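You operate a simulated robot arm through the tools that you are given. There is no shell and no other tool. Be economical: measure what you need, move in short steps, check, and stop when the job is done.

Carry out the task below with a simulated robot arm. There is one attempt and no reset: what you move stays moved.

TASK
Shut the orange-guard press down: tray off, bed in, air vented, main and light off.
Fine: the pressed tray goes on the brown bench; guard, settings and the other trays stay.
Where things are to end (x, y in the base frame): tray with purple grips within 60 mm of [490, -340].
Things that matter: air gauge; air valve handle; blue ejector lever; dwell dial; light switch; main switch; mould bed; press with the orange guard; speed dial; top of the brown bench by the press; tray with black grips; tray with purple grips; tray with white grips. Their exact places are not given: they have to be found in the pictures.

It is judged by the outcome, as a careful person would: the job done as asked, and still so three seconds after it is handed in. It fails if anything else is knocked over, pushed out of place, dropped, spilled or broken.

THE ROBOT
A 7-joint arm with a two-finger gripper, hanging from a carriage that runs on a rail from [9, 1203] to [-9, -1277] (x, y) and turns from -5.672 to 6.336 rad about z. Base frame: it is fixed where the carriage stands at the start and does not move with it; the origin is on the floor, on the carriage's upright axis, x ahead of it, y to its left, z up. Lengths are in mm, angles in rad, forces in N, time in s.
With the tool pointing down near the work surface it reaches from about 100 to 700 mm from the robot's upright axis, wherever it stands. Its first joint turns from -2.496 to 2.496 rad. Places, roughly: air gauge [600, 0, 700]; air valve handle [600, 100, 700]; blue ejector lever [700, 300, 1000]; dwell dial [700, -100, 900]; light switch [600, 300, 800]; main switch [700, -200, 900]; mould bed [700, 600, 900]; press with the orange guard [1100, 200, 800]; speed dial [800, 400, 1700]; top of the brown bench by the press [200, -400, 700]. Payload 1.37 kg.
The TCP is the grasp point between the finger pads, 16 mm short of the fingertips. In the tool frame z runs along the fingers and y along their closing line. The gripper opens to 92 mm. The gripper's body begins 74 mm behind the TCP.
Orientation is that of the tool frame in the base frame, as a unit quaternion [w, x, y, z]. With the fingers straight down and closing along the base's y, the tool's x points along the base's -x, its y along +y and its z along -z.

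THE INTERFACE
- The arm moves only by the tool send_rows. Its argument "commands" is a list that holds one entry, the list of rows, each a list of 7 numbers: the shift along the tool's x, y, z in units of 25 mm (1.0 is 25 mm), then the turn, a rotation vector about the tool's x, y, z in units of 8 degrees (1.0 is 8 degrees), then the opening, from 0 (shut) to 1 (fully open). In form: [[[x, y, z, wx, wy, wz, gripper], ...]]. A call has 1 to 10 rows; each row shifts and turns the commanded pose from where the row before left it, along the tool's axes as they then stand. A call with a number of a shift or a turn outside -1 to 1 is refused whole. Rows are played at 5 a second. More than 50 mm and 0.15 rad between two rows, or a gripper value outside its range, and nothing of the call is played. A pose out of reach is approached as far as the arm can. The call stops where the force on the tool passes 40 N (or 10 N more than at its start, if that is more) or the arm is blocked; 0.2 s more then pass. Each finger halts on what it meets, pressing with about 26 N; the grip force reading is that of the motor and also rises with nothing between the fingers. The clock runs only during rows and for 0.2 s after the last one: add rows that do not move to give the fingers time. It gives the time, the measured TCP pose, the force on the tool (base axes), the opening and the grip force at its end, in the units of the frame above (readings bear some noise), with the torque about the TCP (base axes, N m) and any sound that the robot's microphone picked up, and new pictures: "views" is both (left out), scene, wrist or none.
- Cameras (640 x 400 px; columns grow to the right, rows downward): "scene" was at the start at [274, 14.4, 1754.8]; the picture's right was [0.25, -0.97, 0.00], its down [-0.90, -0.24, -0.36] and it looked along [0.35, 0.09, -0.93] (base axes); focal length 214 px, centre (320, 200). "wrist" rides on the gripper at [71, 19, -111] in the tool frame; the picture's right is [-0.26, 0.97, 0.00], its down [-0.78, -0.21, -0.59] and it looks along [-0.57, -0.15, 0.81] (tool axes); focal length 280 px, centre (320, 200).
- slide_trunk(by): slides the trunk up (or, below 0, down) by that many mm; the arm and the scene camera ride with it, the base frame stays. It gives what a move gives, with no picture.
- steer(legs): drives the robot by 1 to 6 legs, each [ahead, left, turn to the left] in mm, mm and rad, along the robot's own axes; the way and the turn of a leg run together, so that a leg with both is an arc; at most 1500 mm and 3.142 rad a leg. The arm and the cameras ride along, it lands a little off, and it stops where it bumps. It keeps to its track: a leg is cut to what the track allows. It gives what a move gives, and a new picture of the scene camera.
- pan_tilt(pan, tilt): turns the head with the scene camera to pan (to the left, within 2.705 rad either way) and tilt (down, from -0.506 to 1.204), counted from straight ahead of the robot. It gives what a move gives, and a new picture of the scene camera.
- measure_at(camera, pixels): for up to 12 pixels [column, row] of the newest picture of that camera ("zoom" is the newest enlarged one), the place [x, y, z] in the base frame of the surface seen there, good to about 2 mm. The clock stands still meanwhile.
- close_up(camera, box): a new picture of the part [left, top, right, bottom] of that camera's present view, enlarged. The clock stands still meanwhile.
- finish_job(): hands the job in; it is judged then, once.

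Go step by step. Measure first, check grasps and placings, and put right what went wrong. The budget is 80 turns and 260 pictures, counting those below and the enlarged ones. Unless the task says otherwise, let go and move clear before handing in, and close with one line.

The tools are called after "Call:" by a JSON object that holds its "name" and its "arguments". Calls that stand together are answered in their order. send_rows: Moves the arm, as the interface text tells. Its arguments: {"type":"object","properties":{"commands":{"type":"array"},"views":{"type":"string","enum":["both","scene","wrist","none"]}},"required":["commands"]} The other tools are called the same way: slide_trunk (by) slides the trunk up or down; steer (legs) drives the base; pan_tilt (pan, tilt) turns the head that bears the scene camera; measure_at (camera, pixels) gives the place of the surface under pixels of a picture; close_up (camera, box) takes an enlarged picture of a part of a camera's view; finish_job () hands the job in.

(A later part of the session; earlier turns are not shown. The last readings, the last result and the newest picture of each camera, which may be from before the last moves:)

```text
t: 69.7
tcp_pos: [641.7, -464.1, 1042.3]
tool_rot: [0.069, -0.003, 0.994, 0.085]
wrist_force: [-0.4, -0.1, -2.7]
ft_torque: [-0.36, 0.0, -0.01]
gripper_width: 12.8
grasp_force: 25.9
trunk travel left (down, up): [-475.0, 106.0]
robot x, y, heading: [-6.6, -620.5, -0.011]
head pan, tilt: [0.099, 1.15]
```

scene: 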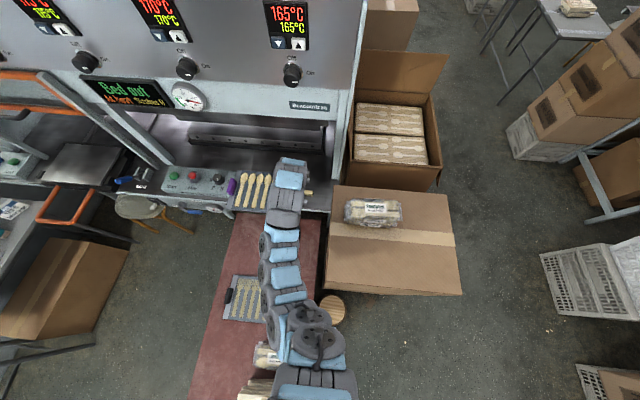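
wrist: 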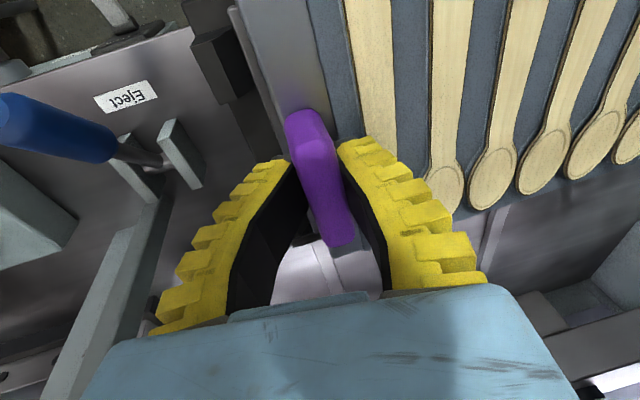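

Tray is above the bench line at x≈642. Measure bench extents, black-grip tray and the box height before moving back and down.

Call:
{"name": "measure_at", "arguments": {"camera": "scene", "pixels": [[228, 230], [255, 240], [314, 250], [235, 290], [262, 278], [227, 318], [262, 300], [340, 200], [335, 290], [200, 390], [240, 215], [205, 345]]}}

Call:
{"name": "measure_at", "arguments": {"camera": "scene", "pixels": [[233, 186], [248, 180], [268, 180], [236, 208], [265, 208], [175, 190], [222, 178], [310, 220], [330, 310], [268, 352]]}}

Call:
{"name": "close_up", "arguments": {"camera": "scene", "box": [160, 150, 360, 300]}}

```text
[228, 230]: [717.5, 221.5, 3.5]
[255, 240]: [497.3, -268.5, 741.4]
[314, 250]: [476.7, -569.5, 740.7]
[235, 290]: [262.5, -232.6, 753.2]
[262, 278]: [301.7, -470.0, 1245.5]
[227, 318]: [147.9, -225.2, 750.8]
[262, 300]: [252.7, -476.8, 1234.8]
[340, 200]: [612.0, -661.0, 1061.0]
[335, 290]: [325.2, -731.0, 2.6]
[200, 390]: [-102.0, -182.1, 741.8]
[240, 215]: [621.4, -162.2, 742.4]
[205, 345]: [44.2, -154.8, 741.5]
```

```text
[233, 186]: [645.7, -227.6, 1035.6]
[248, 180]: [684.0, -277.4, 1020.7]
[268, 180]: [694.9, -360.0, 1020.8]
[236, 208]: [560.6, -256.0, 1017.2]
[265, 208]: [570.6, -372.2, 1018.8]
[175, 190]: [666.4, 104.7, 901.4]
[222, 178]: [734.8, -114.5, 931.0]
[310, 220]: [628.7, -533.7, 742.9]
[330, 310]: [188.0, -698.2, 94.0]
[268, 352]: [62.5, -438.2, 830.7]
```

```text
2.67 times, centred on (260, 225) of scene
```

zoom: 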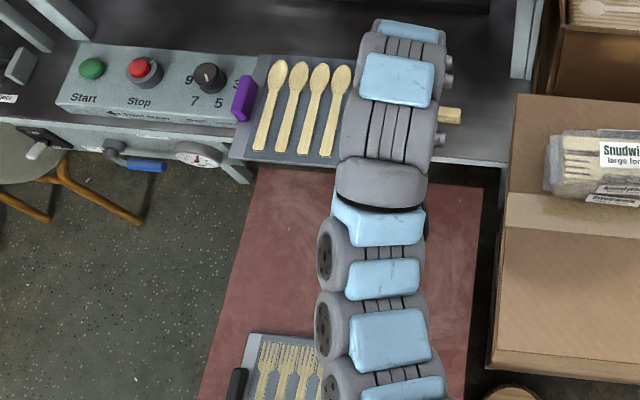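

Bench top is z≈742, y −150…−590; black tray near edge x≈300+; the cardboard box (z 1061) is at y<−640. I'll raise the trunk for better close-in reach, then draw the tray back while lowering.

Call:
{"name": "slide_trunk", "arguments": {"by": 100}}

Call:
{"name": "send_rows", "arguments": {"commands": [[[0.2, 0, 0.2, 0, 0, 0, 0], [0.35, -0.05, 0.4, 0, 0, 0, 0], [0.35, -0.07, 0.4, 0, 0, 0, 0], [0.35, -0.07, 0.4, 0, 0, 0, 0], [0.35, -0.07, 0.4, 0, 0, 0, 0], [0.35, -0.07, 0.4, 0, 0, 0, 0], [0.35, -0.07, 0.4, 0, 0, 0, 0], [0.35, -0.07, 0.4, 0, 0, 0, 0], [0.35, -0.07, 0.4, 0, 0, 0, 0], [0.2, -0.04, 0.2, 0, 0, 0, 0]]], "views": "scene"}}

```text
t: 71.0
tcp_pos: [641.8, -464.7, 1140.7]
tool_rot: [0.069, -0.003, 0.994, 0.085]
wrist_force: [-0.1, 0.3, -3.0]
ft_torque: [-0.37, 0.04, 0.01]
gripper_width: 12.8
grasp_force: 25.7
trunk travel left (down, up): [-575.0, 6.0]
robot x, y, heading: [-1.4, -615.7, -0.007]
head pan, tilt: [0.099, 1.15]
```

```text
t: 73.2
tcp_pos: [575.3, -462.1, 1040.9]
tool_rot: [0.07, -0.003, 0.994, 0.085]
wrist_force: [-0.1, -0.7, -2.7]
ft_torque: [-0.37, -0.01, 0.03]
gripper_width: 12.6
grasp_force: 26.1
trunk travel left (down, up): [-575.0, 6.0]
robot x, y, heading: [-5.5, -620.5, -0.003]
head pan, tilt: [0.099, 1.15]
```

scene: 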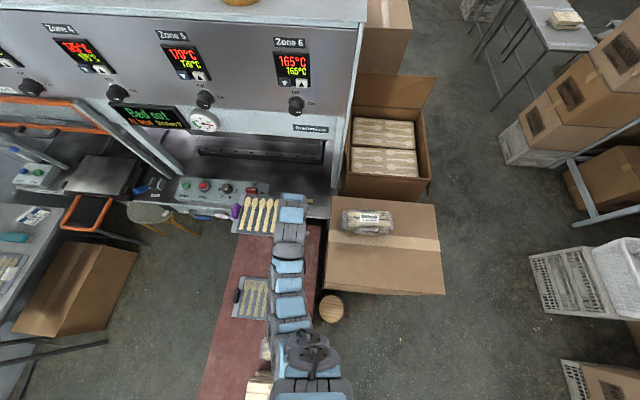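

Held fine. Continue back to x≈492, lowering a little, then shift the carriage +150 and arm −150 in y to keep the links away from the cardboard box.

Call:
{"name": "send_rows", "arguments": {"commands": [[[0.2, 0, 0, 0, 0, 0, 0], [0.424, -0.024, 0.141, 0, 0, 0, 0], [0.424, -0.024, 0.141, 0, 0, 0, 0], [0.424, -0.024, 0.141, 0, 0, 0, 0], [0.424, -0.024, 0.141, 0, 0, 0, 0], [0.424, -0.024, 0.141, 0, 0, 0, 0], [0.424, -0.024, 0.141, 0, 0, 0, 0], [0.424, -0.024, 0.141, 0, 0, 0, 0], [0.3, -0.024, 0.141, 0, 0, 0, 0]]], "views": "none"}}

Call:
{"name": "steer", "arguments": {"legs": [[0, 150, 0]]}}

Call:
{"name": "send_rows", "arguments": {"commands": [[[0, -0.3, -0.05, 0, 0, 0, 0], [0, -0.6, -0.1, 0, 0, 0, 0], [0, -0.6, -0.1, 0, 0, 0, 0], [0, -0.6, -0.1, 0, 0, 0, 0], [0, -0.6, -0.1, 0, 0, 0, 0], [0, -0.6, -0.1, 0, 0, 0, 0], [0, -0.6, -0.1, 0, 0, 0, 0], [0, -0.6, -0.1, 0, 0, 0, 0], [0, -0.6, -0.1, 0, 0, 0, 0], [0, -0.6, -0.1, 0, 0, 0, 0]]], "views": "both"}}

```text
t: 75.2
tcp_pos: [492.8, -460.8, 1000.6]
tool_rot: [0.069, -0.002, 0.994, 0.084]
wrist_force: [0.3, -0.4, -2.6]
ft_torque: [-0.39, 0.02, 0.01]
gripper_width: 12.8
grasp_force: 25.7
trunk travel left (down, up): [-575.0, 6.0]
robot x, y, heading: [-2.7, -617.1, -0.006]
head pan, tilt: [0.099, 1.15]
```

```text
t: 76.6
tcp_pos: [494.4, -311.4, 1000.3]
tool_rot: [0.069, -0.003, 0.994, 0.085]
wrist_force: [0.4, -0.6, -2.7]
ft_torque: [-0.38, 0.03, -0.01]
gripper_width: 12.4
grasp_force: 25.7
trunk travel left (down, up): [-575.0, 6.0]
robot x, y, heading: [-6.0, -467.9, -0.009]
head pan, tilt: [0.099, 1.15]
```

scene: 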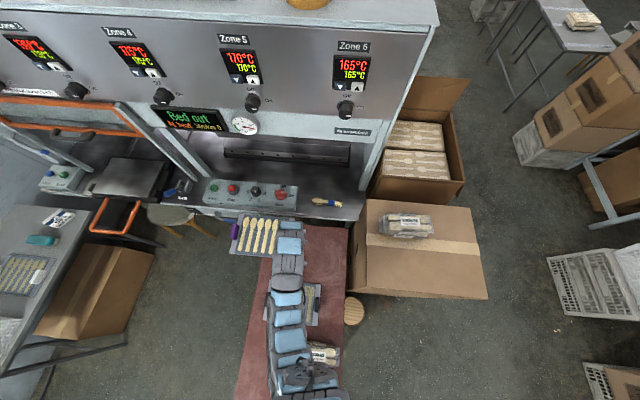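

```text
t: 78.8
tcp_pos: [493.0, -454.4, 998.9]
tool_rot: [0.069, -0.002, 0.994, 0.086]
wrist_force: [0.6, 0.2, -3.3]
ft_torque: [-0.37, 0.01, 0.01]
gripper_width: 12.6
grasp_force: 25.8
trunk travel left (down, up): [-575.0, 6.0]
robot x, y, heading: [-2.2, -468.7, -0.015]
head pan, tilt: [0.099, 1.15]
```

scene: 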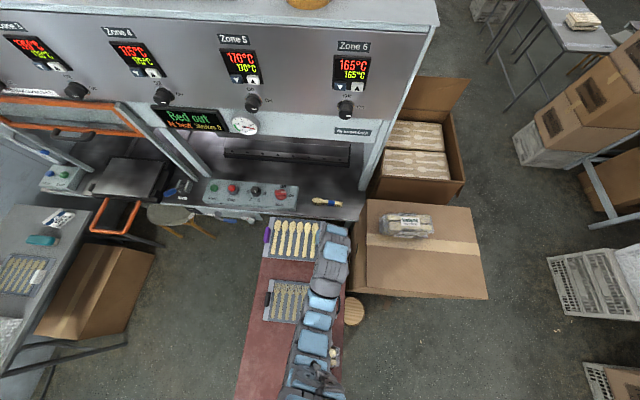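
wrist: 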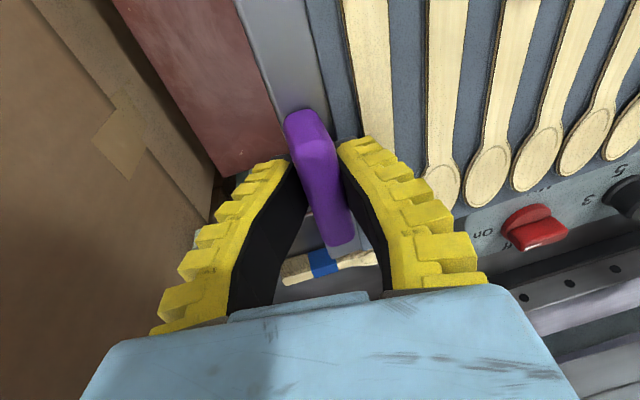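

Tray is over the target region. Measure its corners, level, and the neighbouring black tray.

Call:
{"name": "close_up", "arguments": {"camera": "scene", "box": [230, 200, 370, 330]}}

Call:
{"name": "measure_at", "arguments": {"camera": "scene", "pixels": [[267, 236], [273, 225], [271, 255], [318, 228], [312, 256], [290, 230], [290, 254], [272, 282], [285, 277], [271, 300], [300, 280], [355, 270]]}}

```text
3.08 times, centred on (300, 265) of scene
```

zoom: 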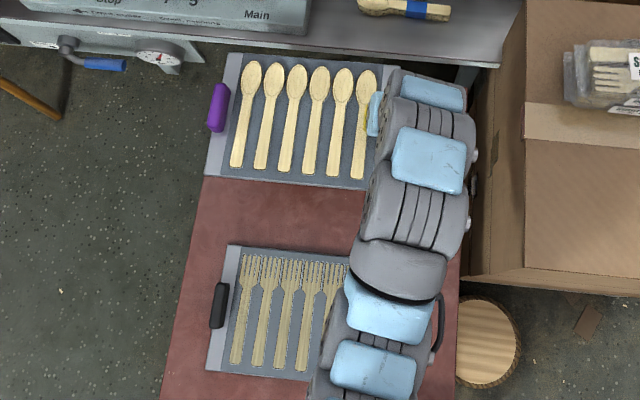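

```text
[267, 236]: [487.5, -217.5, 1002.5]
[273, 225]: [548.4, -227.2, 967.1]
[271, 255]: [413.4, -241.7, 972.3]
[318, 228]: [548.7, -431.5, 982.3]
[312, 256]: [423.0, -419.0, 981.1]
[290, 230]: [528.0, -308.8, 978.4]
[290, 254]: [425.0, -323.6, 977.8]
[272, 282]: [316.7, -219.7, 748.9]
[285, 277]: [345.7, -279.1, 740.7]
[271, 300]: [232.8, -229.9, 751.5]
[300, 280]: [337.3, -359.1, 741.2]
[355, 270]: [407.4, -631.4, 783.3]
```

Tray centre ≈ (489,−336), far end ~7 mm lower than near end, bench at 742. Lower 205 mm.

Call:
{"name": "send_rows", "arguments": {"commands": [[[0.068, -0.085, 0.49, 0, 0, 0, 0], [0.136, -0.17, 0.976, 0, 0, 0, 0], [0.136, -0.17, 0.976, 0, 0, 0, 0], [0.136, -0.17, 0.976, 0, 0, 0, 0], [0.136, -0.17, 0.976, 0, 0, 0, 0], [0.136, -0.17, 0.976, 0, 0, 0, 0], [0.136, -0.17, 0.976, 0, 0, 0, 0], [0.136, -0.17, 0.976, 0, 0, 0, 0], [0.09, -0.11, 0.63, 0, 0, 0, 0], [0.04, -0.05, 0.29, 0, 0, 0, 0]]], "views": "both"}}

Call:
{"name": "close_up", "arguments": {"camera": "scene", "box": [230, 200, 370, 330]}}

```text
t: 81.0
tcp_pos: [495.0, -454.4, 787.5]
tool_rot: [0.07, -0.003, 0.994, 0.085]
wrist_force: [0.3, 0.2, -3.4]
ft_torque: [-0.36, -0.01, -0.01]
gripper_width: 12.2
grasp_force: 25.6
trunk travel left (down, up): [-575.0, 6.0]
robot x, y, heading: [-4.3, -468.0, -0.008]
head pan, tilt: [0.099, 1.15]
```

scene: 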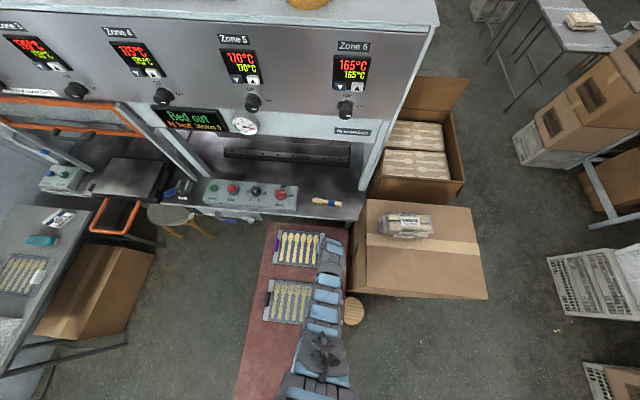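
wrist: 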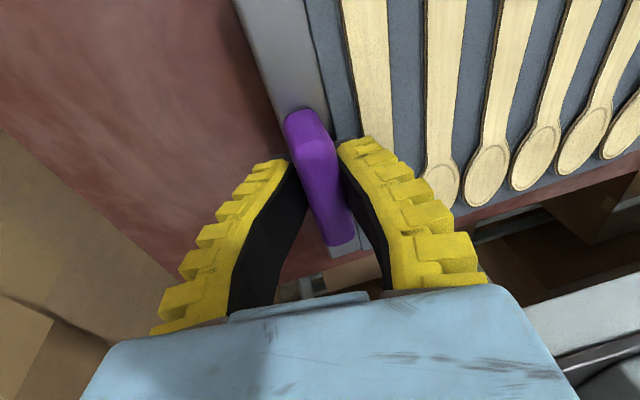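

```text
3.08 times, centred on (300, 265) of scene
```

zoom: 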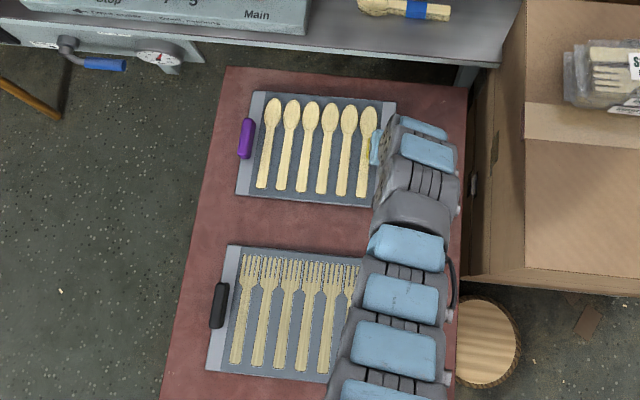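

Just above the bench. Lower in small steps until the torque drops out.

Call:
{"name": "send_rows", "arguments": {"commands": [[[0.022, -0.027, 0.156, 0, 0, 0, 0], [0.022, -0.027, 0.156, 0, 0, 0, 0], [0.022, -0.027, 0.156, 0, 0, 0, 0], [0, 0, 0, 0, 0, 0, 0]]], "views": "none"}}

Call:
{"name": "close_up", "arguments": {"camera": "scene", "box": [230, 200, 370, 330]}}

Call:
{"name": "measure_at", "arguments": {"camera": "zoom", "pixels": [[247, 140], [262, 100], [250, 185], [340, 198], [340, 105], [245, 190]]}}

```text
t: 82.0
tcp_pos: [494.7, -455.0, 775.3]
tool_rot: [0.069, -0.002, 0.994, 0.084]
wrist_force: [0.6, -0.5, -2.3]
ft_torque: [-0.19, -0.05, -0.03]
gripper_width: 10.3
grasp_force: 26.4
trunk travel left (down, up): [-575.0, 6.0]
robot x, y, heading: [-5.4, -466.7, -0.01]
head pan, tilt: [0.099, 1.15]
```

```text
3.08 times, centred on (300, 265) of scene
```

zoom: 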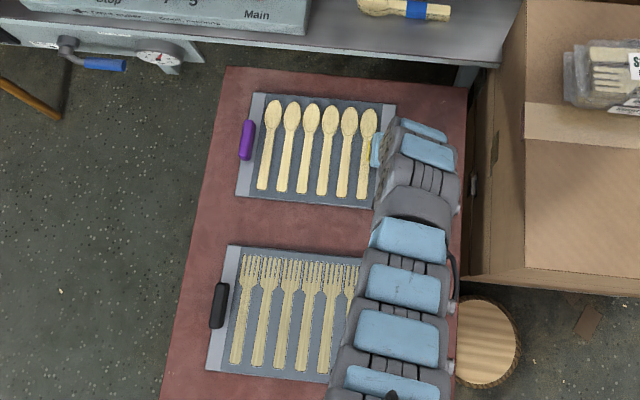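

```text
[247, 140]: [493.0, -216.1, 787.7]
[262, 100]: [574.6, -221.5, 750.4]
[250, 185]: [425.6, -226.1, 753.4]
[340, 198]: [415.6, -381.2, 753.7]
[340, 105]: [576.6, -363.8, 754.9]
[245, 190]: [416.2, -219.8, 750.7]
```

The far end is touching (torque halved). Roll back partly, lower 4 mm more, then open and retreat up.

Call:
{"name": "send_rows", "arguments": {"commands": [[[0.011, -0.01, 0.08, 0.3, 0, 0, 0], [0.011, -0.01, 0.08, 0.3, 0, 0, 0], [0, 0, 0, 0, 0, 0, 0]]], "views": "none"}}

Call:
{"name": "send_rows", "arguments": {"commands": [[[0, 0, 0, 0, 0, 0, 0.15], [0, 0, 0, 0, 0, 0, 0.25], [0, 0, 0, 0, 0, 0, 0.4], [0, 0, 0, 0, 0, 0, 0.4], [0, 0, -0.5, 0, 0, 0, 0.4], [0, 0, -1, 0, 0, 0, 0.4], [0, 0, -1, 0, 0, 0, 0.4], [0, 0, -1, 0, 0, 0, 0.4], [0, 0, -1, 0, 0, 0, 0.4], [0, 0, -1, 0, 0, 0, 0.4]]], "views": "both"}}

Call:
{"name": "close_up", "arguments": {"camera": "scene", "box": [230, 200, 370, 330]}}

Call:
{"name": "measure_at", "arguments": {"camera": "zoom", "pixels": [[247, 140], [262, 100], [340, 198], [340, 105], [245, 190]]}}

```text
t: 82.8
tcp_pos: [494.5, -455.2, 772.7]
tool_rot: [0.07, 0.001, 0.997, 0.044]
wrist_force: [-5.9, -0.1, 15.7]
ft_torque: [-0.04, -0.12, 0.05]
gripper_width: 15.5
grasp_force: 25.8
trunk travel left (down, up): [-575.0, 6.0]
robot x, y, heading: [-3.8, -467.5, -0.007]
head pan, tilt: [0.099, 1.15]
```

```text
t: 85.0
tcp_pos: [475.8, -466.9, 906.2]
tool_rot: [0.069, 0.001, 0.997, 0.044]
wrist_force: [0.3, -0.5, 0.3]
ft_torque: [-0.03, -0.03, -0.02]
gripper_width: 40.1
grasp_force: 2.4
trunk travel left (down, up): [-575.0, 6.0]
robot x, y, heading: [-7.0, -469.5, -0.011]
head pan, tilt: [0.099, 1.15]
```

scene: 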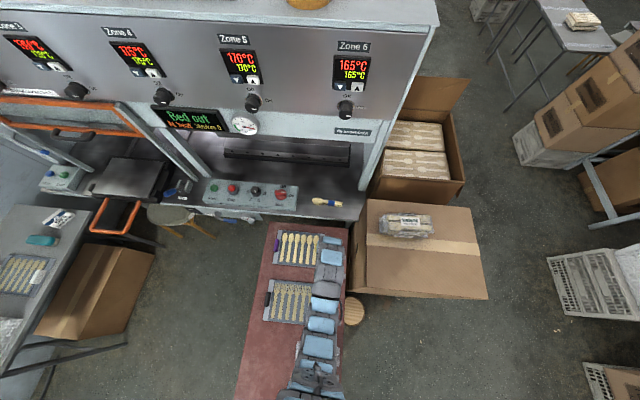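
wrist: 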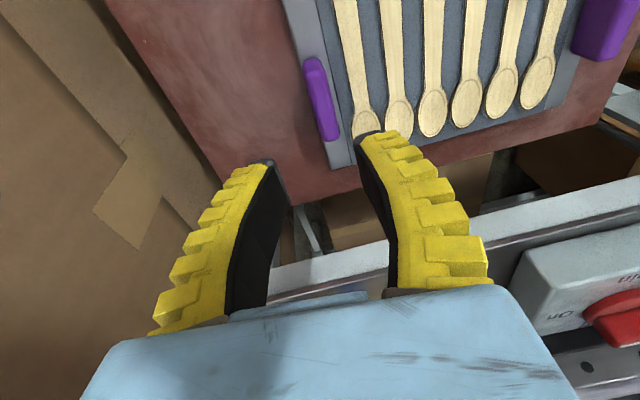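

```text
3.08 times, centred on (300, 265) of scene
```

zoom: 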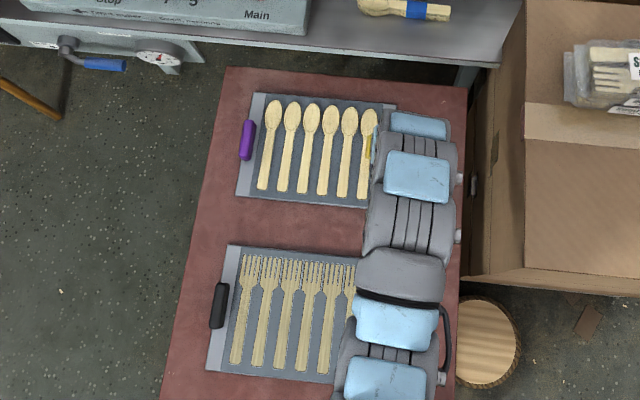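

```text
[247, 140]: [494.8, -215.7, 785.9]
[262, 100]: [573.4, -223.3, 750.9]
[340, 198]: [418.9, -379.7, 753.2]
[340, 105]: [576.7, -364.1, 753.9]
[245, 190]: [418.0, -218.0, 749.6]
```

Tray placed flat, centred ≈(497,−335). Now lift away, straighten the tool, and drive back to the eject lever to reset it; also read the panel labels.

Call:
{"name": "send_rows", "arguments": {"commands": [[[0, 0, -1, 0, 0, 0, 0.6], [0, 0, -1, 0.1, 0, 0, 0.6], [0, 0, -1, 0.1, 0, 0, 0.6], [-0.5, 0, -1, 0.1, 0, 0, 0.6], [-0.8, 0, -1, 0.1, 0, 0, 0.6], [-0.8, 0, -1, 0.1, 0, 0, 0.6], [-0.8, 0, -1, 0.13, 0, 0, 0.6], [-0.8, 0, 0, 0, 0, 0, 0.6], [-0.8, 0, 0, 0, 0, 0, 0.6]]], "views": "none"}}

Call:
{"name": "steer", "arguments": {"legs": [[0, 760, 0]]}}

Call:
{"name": "close_up", "arguments": {"camera": "scene", "box": [300, 140, 460, 250]}}

```text
t: 87.0
tcp_pos: [563.5, -477.7, 1095.6]
tool_rot: [0.069, 0.004, 0.998, 0.0]
wrist_force: [-0.1, 0.5, -0.7]
ft_torque: [0.0, -0.01, 0.01]
gripper_width: 57.7
grasp_force: 2.5
trunk travel left (down, up): [-575.0, 6.0]
robot x, y, heading: [-4.5, -467.5, -0.012]
head pan, tilt: [0.099, 1.15]
```

```text
t: 91.1
tcp_pos: [567.6, 272.6, 1095.3]
tool_rot: [0.069, 0.006, 0.998, -0.001]
wrist_force: [-0.2, 0.5, 0.2]
ft_torque: [0.02, 0.0, -0.02]
gripper_width: 57.8
grasp_force: 2.1
trunk travel left (down, up): [-575.0, 6.0]
robot x, y, heading: [-0.1, 284.6, -0.012]
head pan, tilt: [0.099, 1.15]
```

scene: 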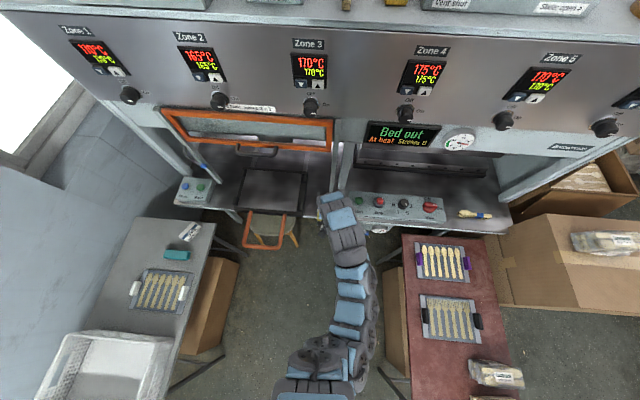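

```text
3.64 times, centred on (380, 195) of scene
```

zoom: 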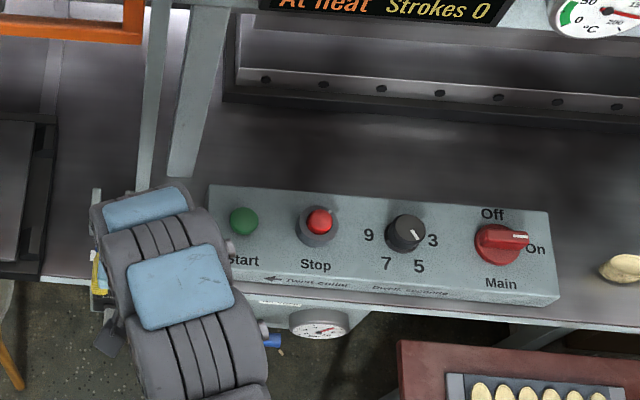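

Now close the fingers and go down in front of the tipped lever (tip ≈(645,313,970)) to push it back upright.

Call:
{"name": "send_rows", "arguments": {"commands": [[[-0.153, 0.273, 0.964, 0, 0, 0, 0], [-0.153, 0.273, 0.964, 0, 0, 0, 0], [-0.153, 0.273, 0.964, 0, 0, 0, 0], [-0.153, 0.273, 0.964, 0, 0, 0, 0], [-0.153, 0.273, 0.964, 0, 0, 0, 0], [-0.153, 0.273, 0.964, 0, 0, 0, 0], [0, 0, 0, 0, 0, 0, 0]]], "views": "both"}}

```text
t: 92.7
tcp_pos: [613.2, 310.4, 956.2]
tool_rot: [0.07, 0.005, 0.998, -0.001]
wrist_force: [-0.6, -0.1, 0.5]
ft_torque: [0.02, 0.01, -0.02]
gripper_width: 0.5
grasp_force: 25.6
trunk travel left (down, up): [-575.0, 6.0]
robot x, y, heading: [-0.9, 287.7, -0.016]
head pan, tilt: [0.099, 1.15]
```

scene: 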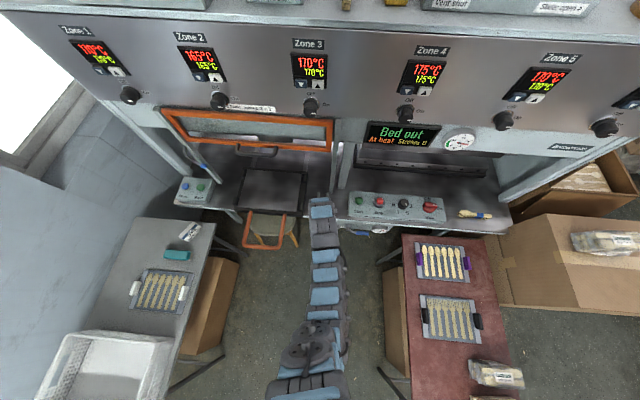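
wrist: 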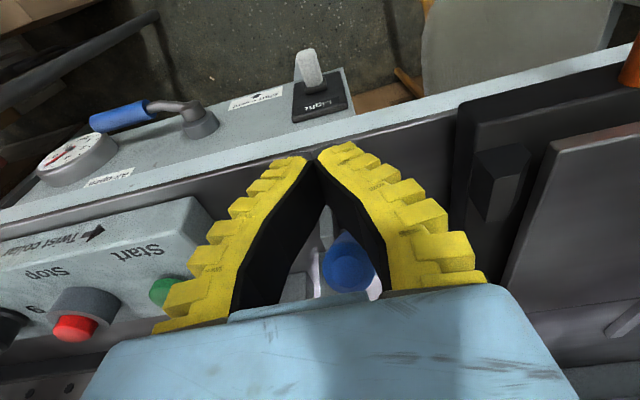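

The lever handle is just behind the closed fingers; I'll push +x slowly. Also read the labels by the valve and light.

Call:
{"name": "close_up", "arguments": {"camera": "wrist", "box": [20, 40, 360, 220]}}

Call:
{"name": "send_rows", "arguments": {"commands": [[[-0.24, 0.15, 0.033, 0, 0, 0, 0], [-0.24, 0.05, 0.033, 0, 0, 0, 0], [-0.24, 0, 0.033, 0, 0, 0, 0], [-0.24, 0, 0.033, 0, 0, 0, 0], [-0.24, 0, 0.033, 0, 0, 0, 0], [-0.24, 0, 0.033, 0, 0, 0, 0], [-0.24, 0, 0.033, 0, 0, 0, 0], [-0.24, 0, 0.033, 0, 0, 0, 0], [-0.24, 0, 0.033, 0, 0, 0, 0], [-0.24, 0, 0.033, 0, 0, 0, 0]]], "views": "wrist"}}

```text
1.88 times, centred on (190, 130) of wrist
```

zoom: 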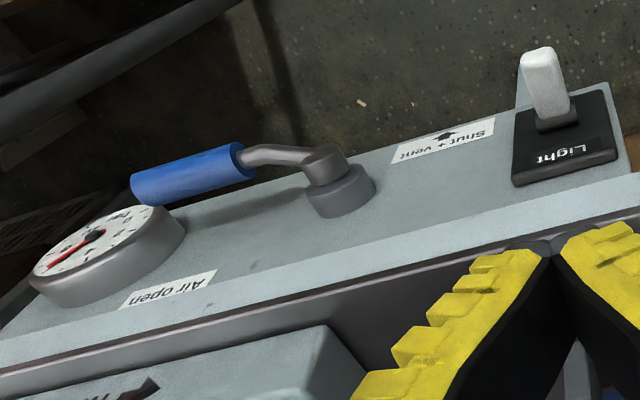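

```text
t: 94.9
tcp_pos: [672.8, 317.7, 956.4]
tool_rot: [0.07, 0.005, 0.998, 0.0]
wrist_force: [-0.2, -1.5, 0.5]
ft_torque: [-0.02, -0.03, -0.04]
gripper_width: 0.2
grasp_force: 26.1
trunk travel left (down, up): [-575.0, 6.0]
robot x, y, heading: [3.1, 283.4, -0.013]
head pan, tilt: [0.099, 1.15]
```

wrist: 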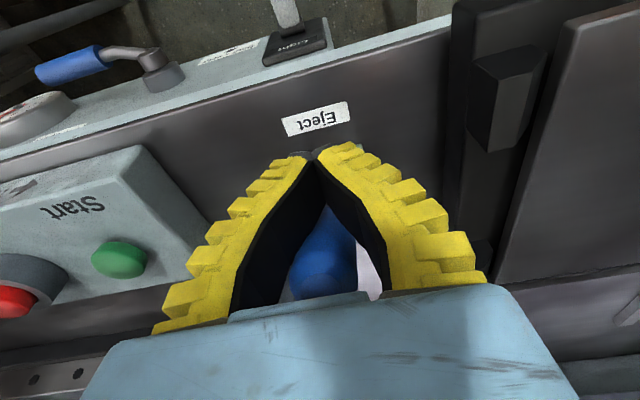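

Labels: "Air open" beside the handle's current direction and "Shut + vent" with an arrow toward the front. Continue pushing the lever upright.

Call:
{"name": "send_rows", "arguments": {"commands": [[[-0.24, 0, 0.033, 0, 0, 0, 0], [-0.24, 0, 0.033, 0, 0, 0, 0], [-0.24, 0, 0.033, 0, 0, 0, 0], [-0.24, 0, 0.033, 0, 0, 0, 0], [-0.24, 0, 0.033, 0, 0, 0, 0], [-0.24, 0, 0.033, 0, 0, 0, 0], [-0.24, 0, 0.033, 0, 0, 0, 0], [-0.24, 0, 0.033, 0, 0, 0, 0]]], "views": "wrist"}}

Call:
{"name": "close_up", "arguments": {"camera": "scene", "box": [220, 120, 380, 230]}}

```text
t: 96.7
tcp_pos: [719.9, 316.3, 956.7]
tool_rot: [0.069, 0.006, 0.998, 0.0]
wrist_force: [-1.8, 0.1, 0.2]
ft_torque: [-0.03, -0.02, -0.02]
gripper_width: 0.0
grasp_force: 26.4
trunk travel left (down, up): [-575.0, 6.0]
robot x, y, heading: [2.2, 282.6, -0.015]
head pan, tilt: [0.099, 1.15]
```

wrist: 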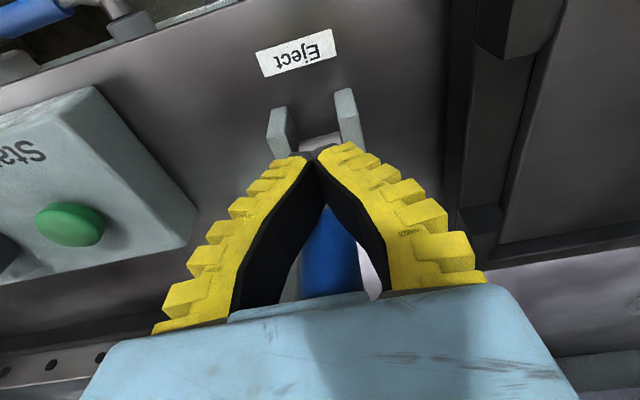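

```text
3.64 times, centred on (300, 175) of scene
```

zoom: 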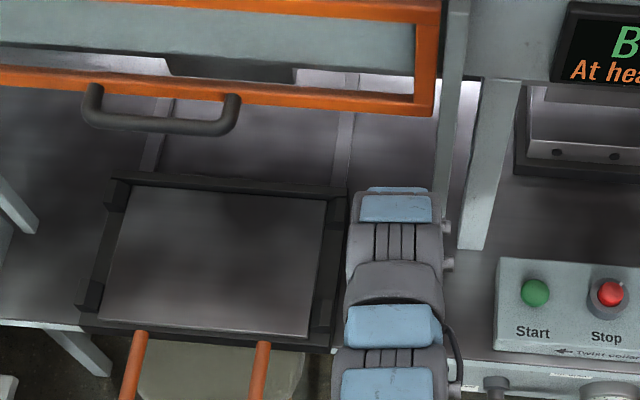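

Lever is almost upright. Nudge a little more, then retreat and rise.

Call:
{"name": "send_rows", "arguments": {"commands": [[[-0.24, 0, 0.033, 0, 0, 0, 0], [0, 0, 0, 0, 0, 0, 0], [0.5, 0, 0, 0, 0, 0, 0], [1, 0, -0.5, 0, 0, 0, 0], [1, 0, -1, 0, 0.2, 0, 0], [1, 0, -1, 0, 0.4, 0, 0], [1, 0, -1, 0, 0.4, 0, 0], [1, 0, -1, 0, 0, 0, 0]]], "views": "wrist"}}

Call:
{"name": "slide_trunk", "arguments": {"by": -50}}

Call:
{"name": "steer", "arguments": {"legs": [[0, 170, 0]]}}

Call:
{"name": "close_up", "arguments": {"camera": "wrist", "box": [0, 0, 640, 400]}}

```text
t: 98.5
tcp_pos: [582.6, 313.7, 1056.3]
tool_rot: [0.0, 0.008, 1.0, -0.002]
wrist_force: [1.3, -6.1, 1.1]
ft_torque: [0.61, 0.14, 0.04]
gripper_width: 0.0
grasp_force: 26.2
trunk travel left (down, up): [-575.0, 6.0]
robot x, y, heading: [0.8, 285.3, -0.013]
head pan, tilt: [0.099, 1.15]
```

wrist: 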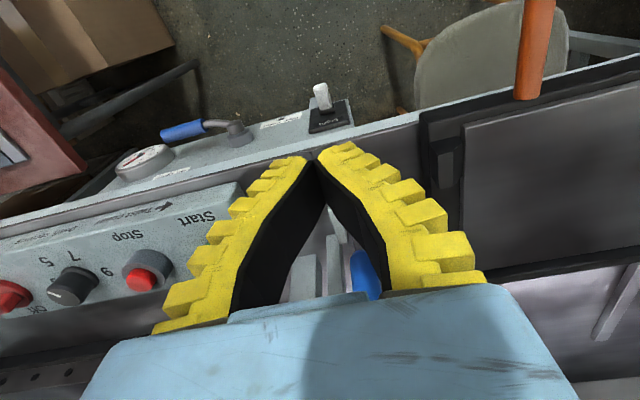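

```text
t: 99.4
tcp_pos: [581.7, 316.9, 1004.7]
tool_rot: [-0.001, 0.006, 1.0, 0.0]
wrist_force: [0.2, 0.0, -0.1]
ft_torque: [-0.01, -0.01, -0.01]
gripper_width: 0.0
grasp_force: 26.3
trunk travel left (down, up): [-525.0, 56.0]
robot x, y, heading: [1.9, 283.3, -0.015]
head pan, tilt: [0.099, 1.15]
```

```text
t: 100.8
tcp_pos: [582.7, 487.4, 1005.0]
tool_rot: [-0.001, 0.006, 1.0, 0.0]
wrist_force: [-0.9, 0.0, 0.7]
ft_torque: [-0.01, -0.01, -0.02]
gripper_width: 0.0
grasp_force: 25.8
trunk travel left (down, up): [-525.0, 56.0]
robot x, y, heading: [6.1, 455.6, -0.015]
head pan, tilt: [0.099, 1.15]
```

scene: 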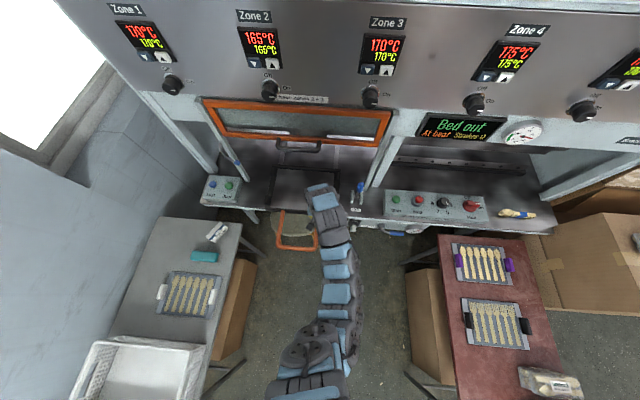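

```text
1.00 times, centred on (320, 200) of wrist (not enlarged: the box is as wide or as high as the picture)
```

zoom: 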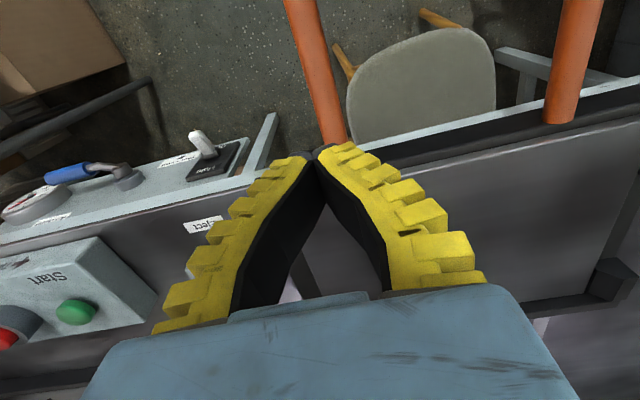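

Move over and in front of the handle crossbar (x≈470, y≈572), then down to z≈912.

Call:
{"name": "send_rows", "arguments": {"commands": [[[0.9, 0.486, 0, 0, 0, 0, 0], [0.9, 0.486, 0, 0, 0, 0, 0], [0.9, 0.486, 0, 0, 0, 0, 0], [0.9, 0.486, 0, 0, 0, 0, 0], [0.9, 0.486, 0, 0, 0, 0, 0], [0.9, 0.486, 0, 0, 0, 0, 0], [0.9, 0.486, 0, 0, 0, 0, 0]]], "views": "both"}}

```text
t: 102.5
tcp_pos: [425.8, 575.1, 1007.8]
tool_rot: [0.0, 0.006, 1.0, 0.0]
wrist_force: [-0.6, 0.0, 0.1]
ft_torque: [-0.04, 0.01, -0.02]
gripper_width: 0.0
grasp_force: 26.4
trunk travel left (down, up): [-525.0, 56.0]
robot x, y, heading: [5.4, 456.7, -0.02]
head pan, tilt: [0.099, 1.15]
```

scene: 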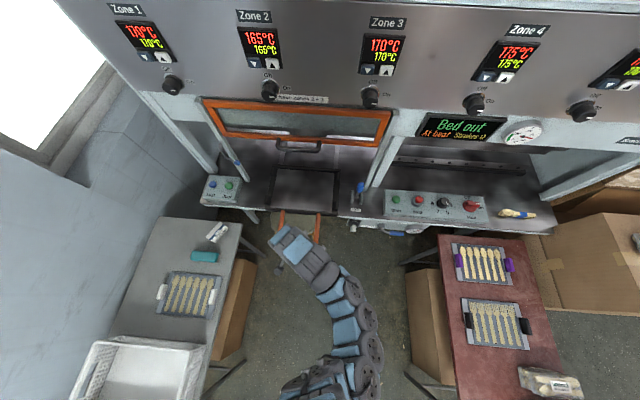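
wrist: 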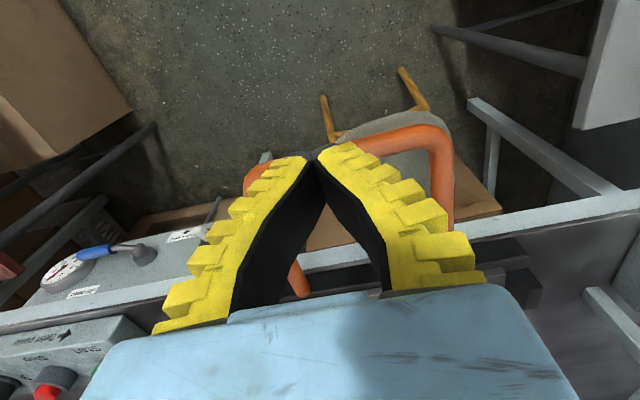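

Position consistent with the crossbar being at x≈470, ahead of the fingers. Descend and start pushing +x slowly.

Call:
{"name": "send_rows", "arguments": {"commands": [[[0, 0, 0.95, 0, 0, 0, 0], [0, 0, 0.95, 0, 0, 0, 0], [0, 0, 0.95, 0, 0, 0, 0], [0, 0, 0.95, 0, 0, 0, 0], [-0.3, 0, 0, 0, 0, 0, 0], [-0.3, 0, 0, 0, 0, 0, 0], [-0.3, 0, 0, 0, 0, 0, 0], [-0.3, 0, 0, 0, 0, 0, 0], [-0.3, 0, 0, 0, 0, 0, 0]]], "views": "both"}}

```text
t: 104.5
tcp_pos: [464.4, 574.0, 908.8]
tool_rot: [0.0, 0.007, 1.0, 0.0]
wrist_force: [-0.3, -1.0, -0.8]
ft_torque: [0.02, -0.03, 0.02]
gripper_width: 0.2
grasp_force: 27.6
trunk travel left (down, up): [-525.0, 56.0]
robot x, y, heading: [3.6, 457.6, -0.016]
head pan, tilt: [0.099, 1.15]
```

scene: 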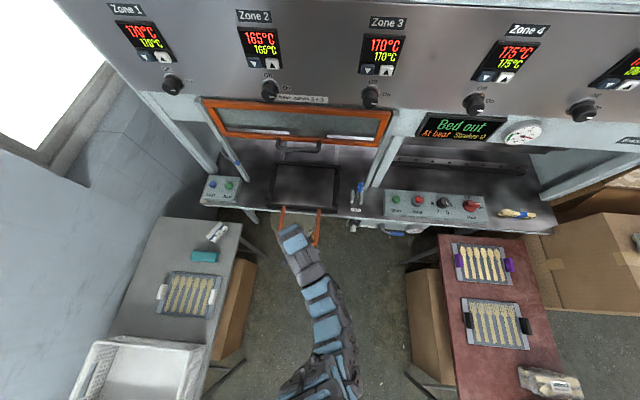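
wrist: 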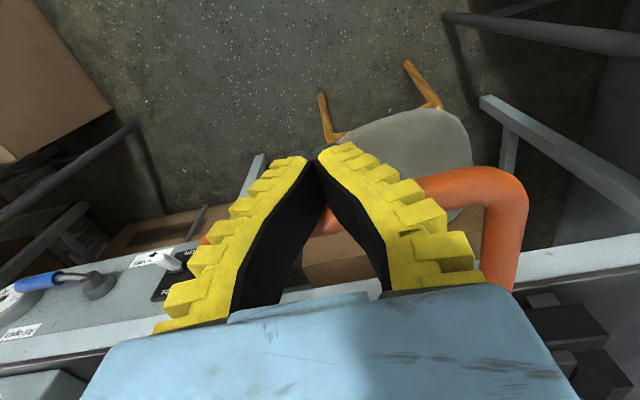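

Fingers are now behind the crossbar. Keep pushing at a steady pace.

Call:
{"name": "send_rows", "arguments": {"commands": [[[-0.4, 0, 0, 0, 0, 0, 0], [-0.4, 0, 0, 0, 0, 0, 0], [-0.4, 0, 0, 0, 0, 0, 0], [-0.4, 0, 0, 0, 0, 0, 0], [-0.4, 0, 0, 0, 0, 0, 0], [-0.4, 0, 0, 0, 0, 0, 0], [-0.4, 0, 0, 0, 0, 0, 0], [-0.4, 0, 0, 0, 0, 0, 0], [-0.4, 0, 0, 0, 0, 0, 0], [-0.4, 0, 0, 0, 0, 0, 0]]], "views": "both"}}

```text
t: 106.7
tcp_pos: [564.4, 572.9, 911.8]
tool_rot: [0.001, 0.007, 1.0, -0.001]
wrist_force: [0.6, 1.1, -1.2]
ft_torque: [-0.02, 0.02, 0.0]
gripper_width: 0.0
grasp_force: 27.5
trunk travel left (down, up): [-525.0, 56.0]
robot x, y, heading: [2.6, 457.5, -0.018]
head pan, tilt: [0.099, 1.15]
```

scene: 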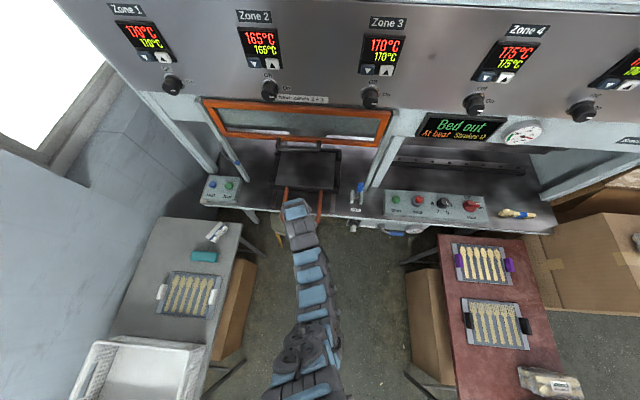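
wrist: 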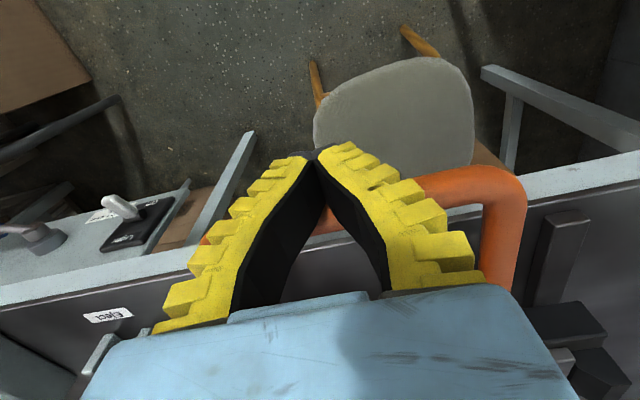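

The bed slides easily. Continue, tilting the gripper body back to stay clear of the guard's handle above.

Call:
{"name": "send_rows", "arguments": {"commands": [[[-0.4, 0, 0.0, 0, -0.6, 0, 0], [-0.4, 0, 0.03, 0, -0.6, 0, 0], [-0.39, 0, 0.07, 0, -0.6, 0, 0], [-0.39, 0, 0.1, 0, -0.6, 0, 0], [-0.38, 0, 0.13, 0, -0.6, 0, 0], [-0.37, 0, 0.16, 0, 0, 0, 0], [-0.37, 0, 0.16, 0, 0, 0, 0], [-0.37, 0, 0.16, 0, 0, 0, 0], [-0.37, 0, 0.16, 0, 0, 0, 0]]], "views": "both"}}

```text
t: 108.7
tcp_pos: [652.9, 570.6, 909.2]
tool_rot: [0.207, 0.007, 0.978, -0.002]
wrist_force: [0.0, -0.6, 0.2]
ft_torque: [0.0, -0.02, -0.01]
gripper_width: 0.0
grasp_force: 27.9
trunk travel left (down, up): [-525.0, 56.0]
robot x, y, heading: [6.2, 452.3, -0.017]
head pan, tilt: [0.099, 1.15]
```

scene: 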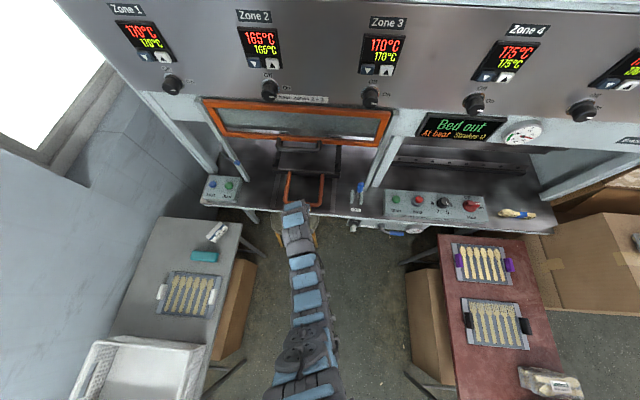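
wrist: 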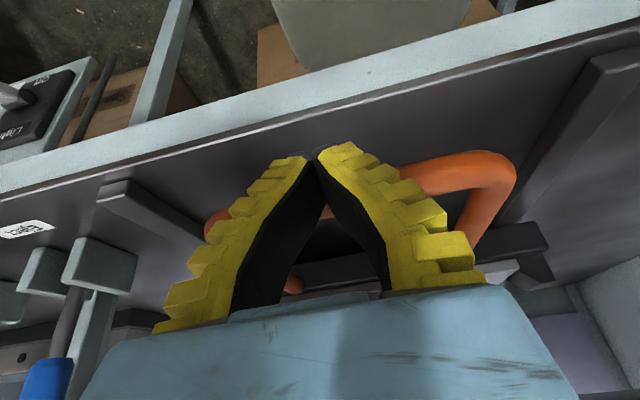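

Still moving freely. I'll raise 12 mm to keep fingertips off the table, then keep pushing.

Call:
{"name": "send_rows", "arguments": {"commands": [[[-0.19, 0, -0.44, 0, 0, 0, 0], [-0.366, 0, 0.162, 0, 0, 0, 0], [-0.366, 0, 0.162, 0, 0, 0, 0], [-0.366, 0, 0.162, 0, 0, 0, 0], [-0.366, 0, 0.162, 0, 0, 0, 0], [-0.366, 0, 0.162, 0, 0, 0, 0], [-0.366, 0, 0.162, 0, 0, 0, 0], [-0.366, 0, 0.162, 0, 0, 0, 0]]], "views": "both"}}

Call:
{"name": "close_up", "arguments": {"camera": "scene", "box": [240, 100, 400, 220]}}

```text
t: 110.5
tcp_pos: [723.6, 571.8, 925.8]
tool_rot: [0.209, 0.006, 0.978, -0.001]
wrist_force: [0.3, 0.2, 1.7]
ft_torque: [-0.04, 0.13, -0.02]
gripper_width: 0.0
grasp_force: 27.8
trunk travel left (down, up): [-525.0, 56.0]
robot x, y, heading: [0.7, 453.3, -0.014]
head pan, tilt: [0.099, 1.15]
```

scene: 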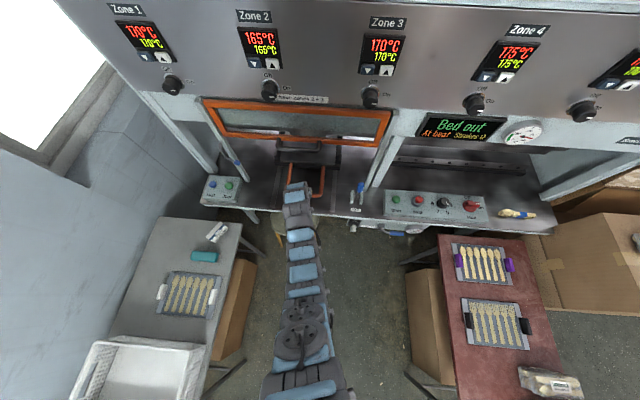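
wrist: 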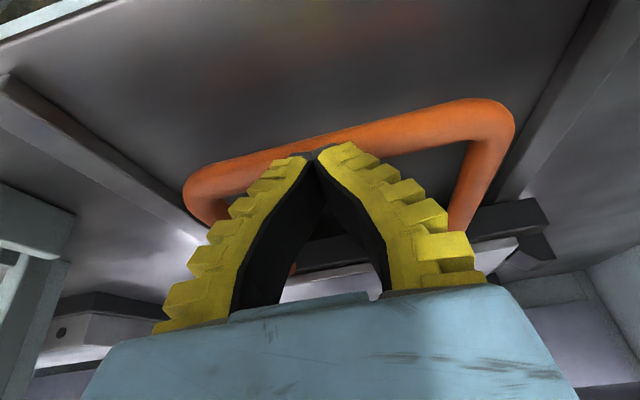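

```text
3.33 times, centred on (320, 160) of scene
```

zoom: 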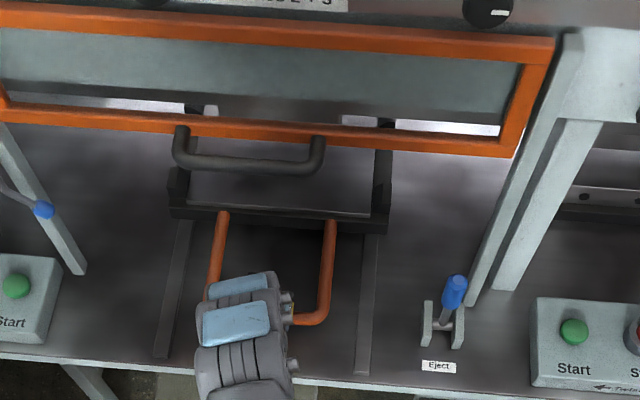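

The crossbar now appears near fingertip level; I'll measure where it is relative to the tips.

Call:
{"name": "measure_at", "arguments": {"camera": "wrist", "pixels": [[250, 165], [400, 130], [480, 115], [215, 205], [320, 147], [400, 80], [470, 190]]}}

Call:
{"name": "measure_at", "arguments": {"camera": "zoom", "pixels": [[310, 318], [222, 215], [333, 222], [280, 212], [250, 160], [450, 285], [250, 255], [400, 300], [300, 190]]}}

```text
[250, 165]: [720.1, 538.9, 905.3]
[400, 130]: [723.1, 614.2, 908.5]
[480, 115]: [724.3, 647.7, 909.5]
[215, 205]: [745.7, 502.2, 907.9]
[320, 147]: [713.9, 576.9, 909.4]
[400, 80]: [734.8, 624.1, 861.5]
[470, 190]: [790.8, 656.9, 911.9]
```

```text
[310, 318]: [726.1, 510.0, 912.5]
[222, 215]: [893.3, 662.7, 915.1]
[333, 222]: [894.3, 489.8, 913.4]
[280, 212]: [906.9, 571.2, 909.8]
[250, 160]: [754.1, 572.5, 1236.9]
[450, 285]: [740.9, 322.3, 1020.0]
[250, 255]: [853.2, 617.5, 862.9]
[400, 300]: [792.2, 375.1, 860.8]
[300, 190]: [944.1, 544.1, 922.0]
```

The table is actually at z≈861, and my fingertips have ridden up on top of the bar (x≈730). Back off, go lower to z≈897, and push again.

Call:
{"name": "send_rows", "arguments": {"commands": [[[-0.405, 0, -0.914, 0, 0, 0, 0], [0.9, 0, -0.4, 0, 0, 0, 0], [0.9, 0, -0.4, 0, 0, 0, 0], [0.405, 0, 0.914, 0, 0, 0, 0], [0.405, 0, 0.914, 0, 0, 0, 0], [0.1, 0, 0.2, 0, 0, 0, 0], [-0.366, 0, 0.162, 0, 0, 0, 0], [-0.366, 0, 0.162, 0, 0, 0, 0], [-0.366, 0, 0.162, 0, 0, 0, 0]]], "views": "wrist"}}

```text
t: 112.5
tcp_pos: [703.2, 570.9, 893.0]
tool_rot: [0.207, 0.006, 0.978, -0.002]
wrist_force: [0.1, 0.3, 0.3]
ft_torque: [0.03, -0.02, -0.03]
gripper_width: 0.2
grasp_force: 28.6
trunk travel left (down, up): [-525.0, 56.0]
robot x, y, heading: [1.9, 454.7, -0.017]
head pan, tilt: [0.099, 1.15]
```

wrist: 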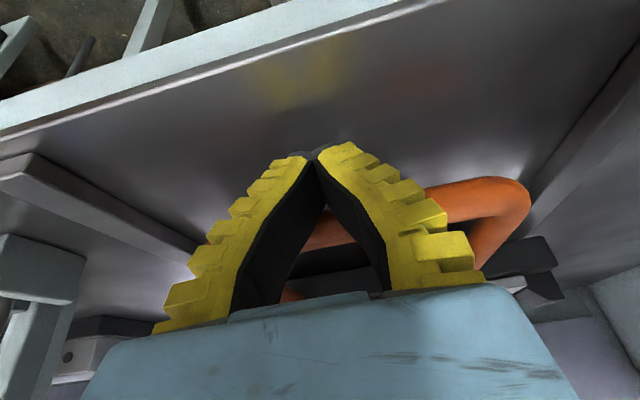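

Fingers are behind the bar again. Push on.

Call:
{"name": "send_rows", "arguments": {"commands": [[[-0.366, 0, 0.162, 0, 0, 0, 0], [-0.366, 0, 0.162, 0, 0, 0, 0], [-0.366, 0, 0.162, 0, 0, 0, 0], [-0.366, 0, 0.162, 0, 0, 0, 0], [-0.366, 0, 0.162, 0, 0, 0, 0], [-0.366, 0, 0.162, 0, 0, 0, 0], [-0.366, 0, 0.162, 0, 0, 0, 0]]], "views": "both"}}

Call:
{"name": "close_up", "arguments": {"camera": "scene", "box": [320, 90, 540, 220]}}

```text
t: 114.0
tcp_pos: [763.6, 571.5, 885.8]
tool_rot: [0.2, 0.004, 0.98, -0.002]
wrist_force: [-29.9, 1.4, -4.2]
ft_torque: [0.06, -0.32, 0.1]
gripper_width: 6.0
grasp_force: 28.1
trunk travel left (down, up): [-525.0, 56.0]
robot x, y, heading: [4.6, 458.1, -0.013]
head pan, tilt: [0.099, 1.15]
```

scene: 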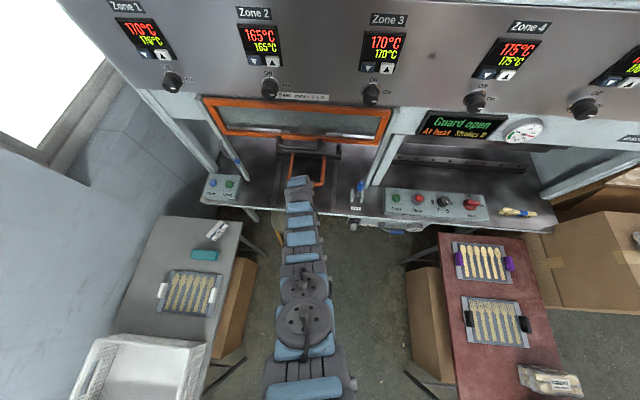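
wrist: 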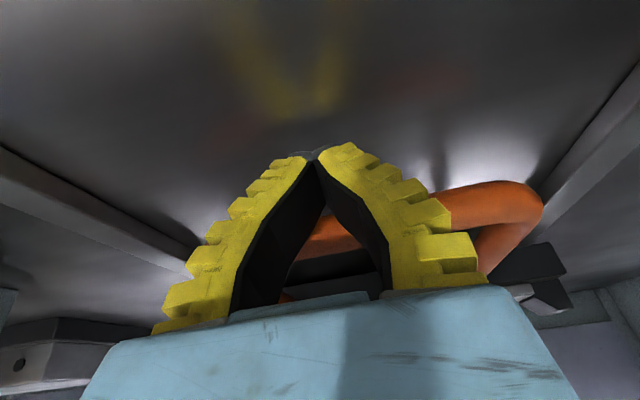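

```text
2.91 times, centred on (430, 155) of scene
```

zoom: 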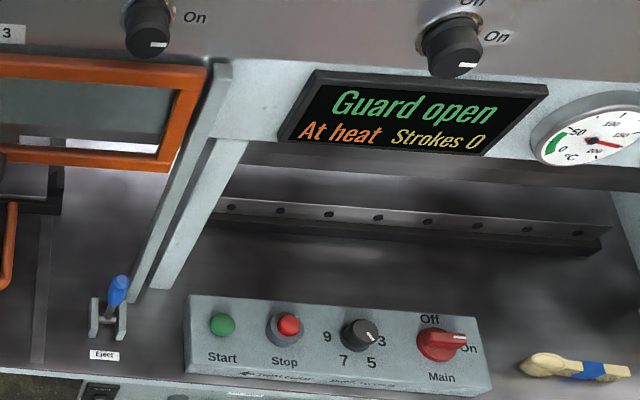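

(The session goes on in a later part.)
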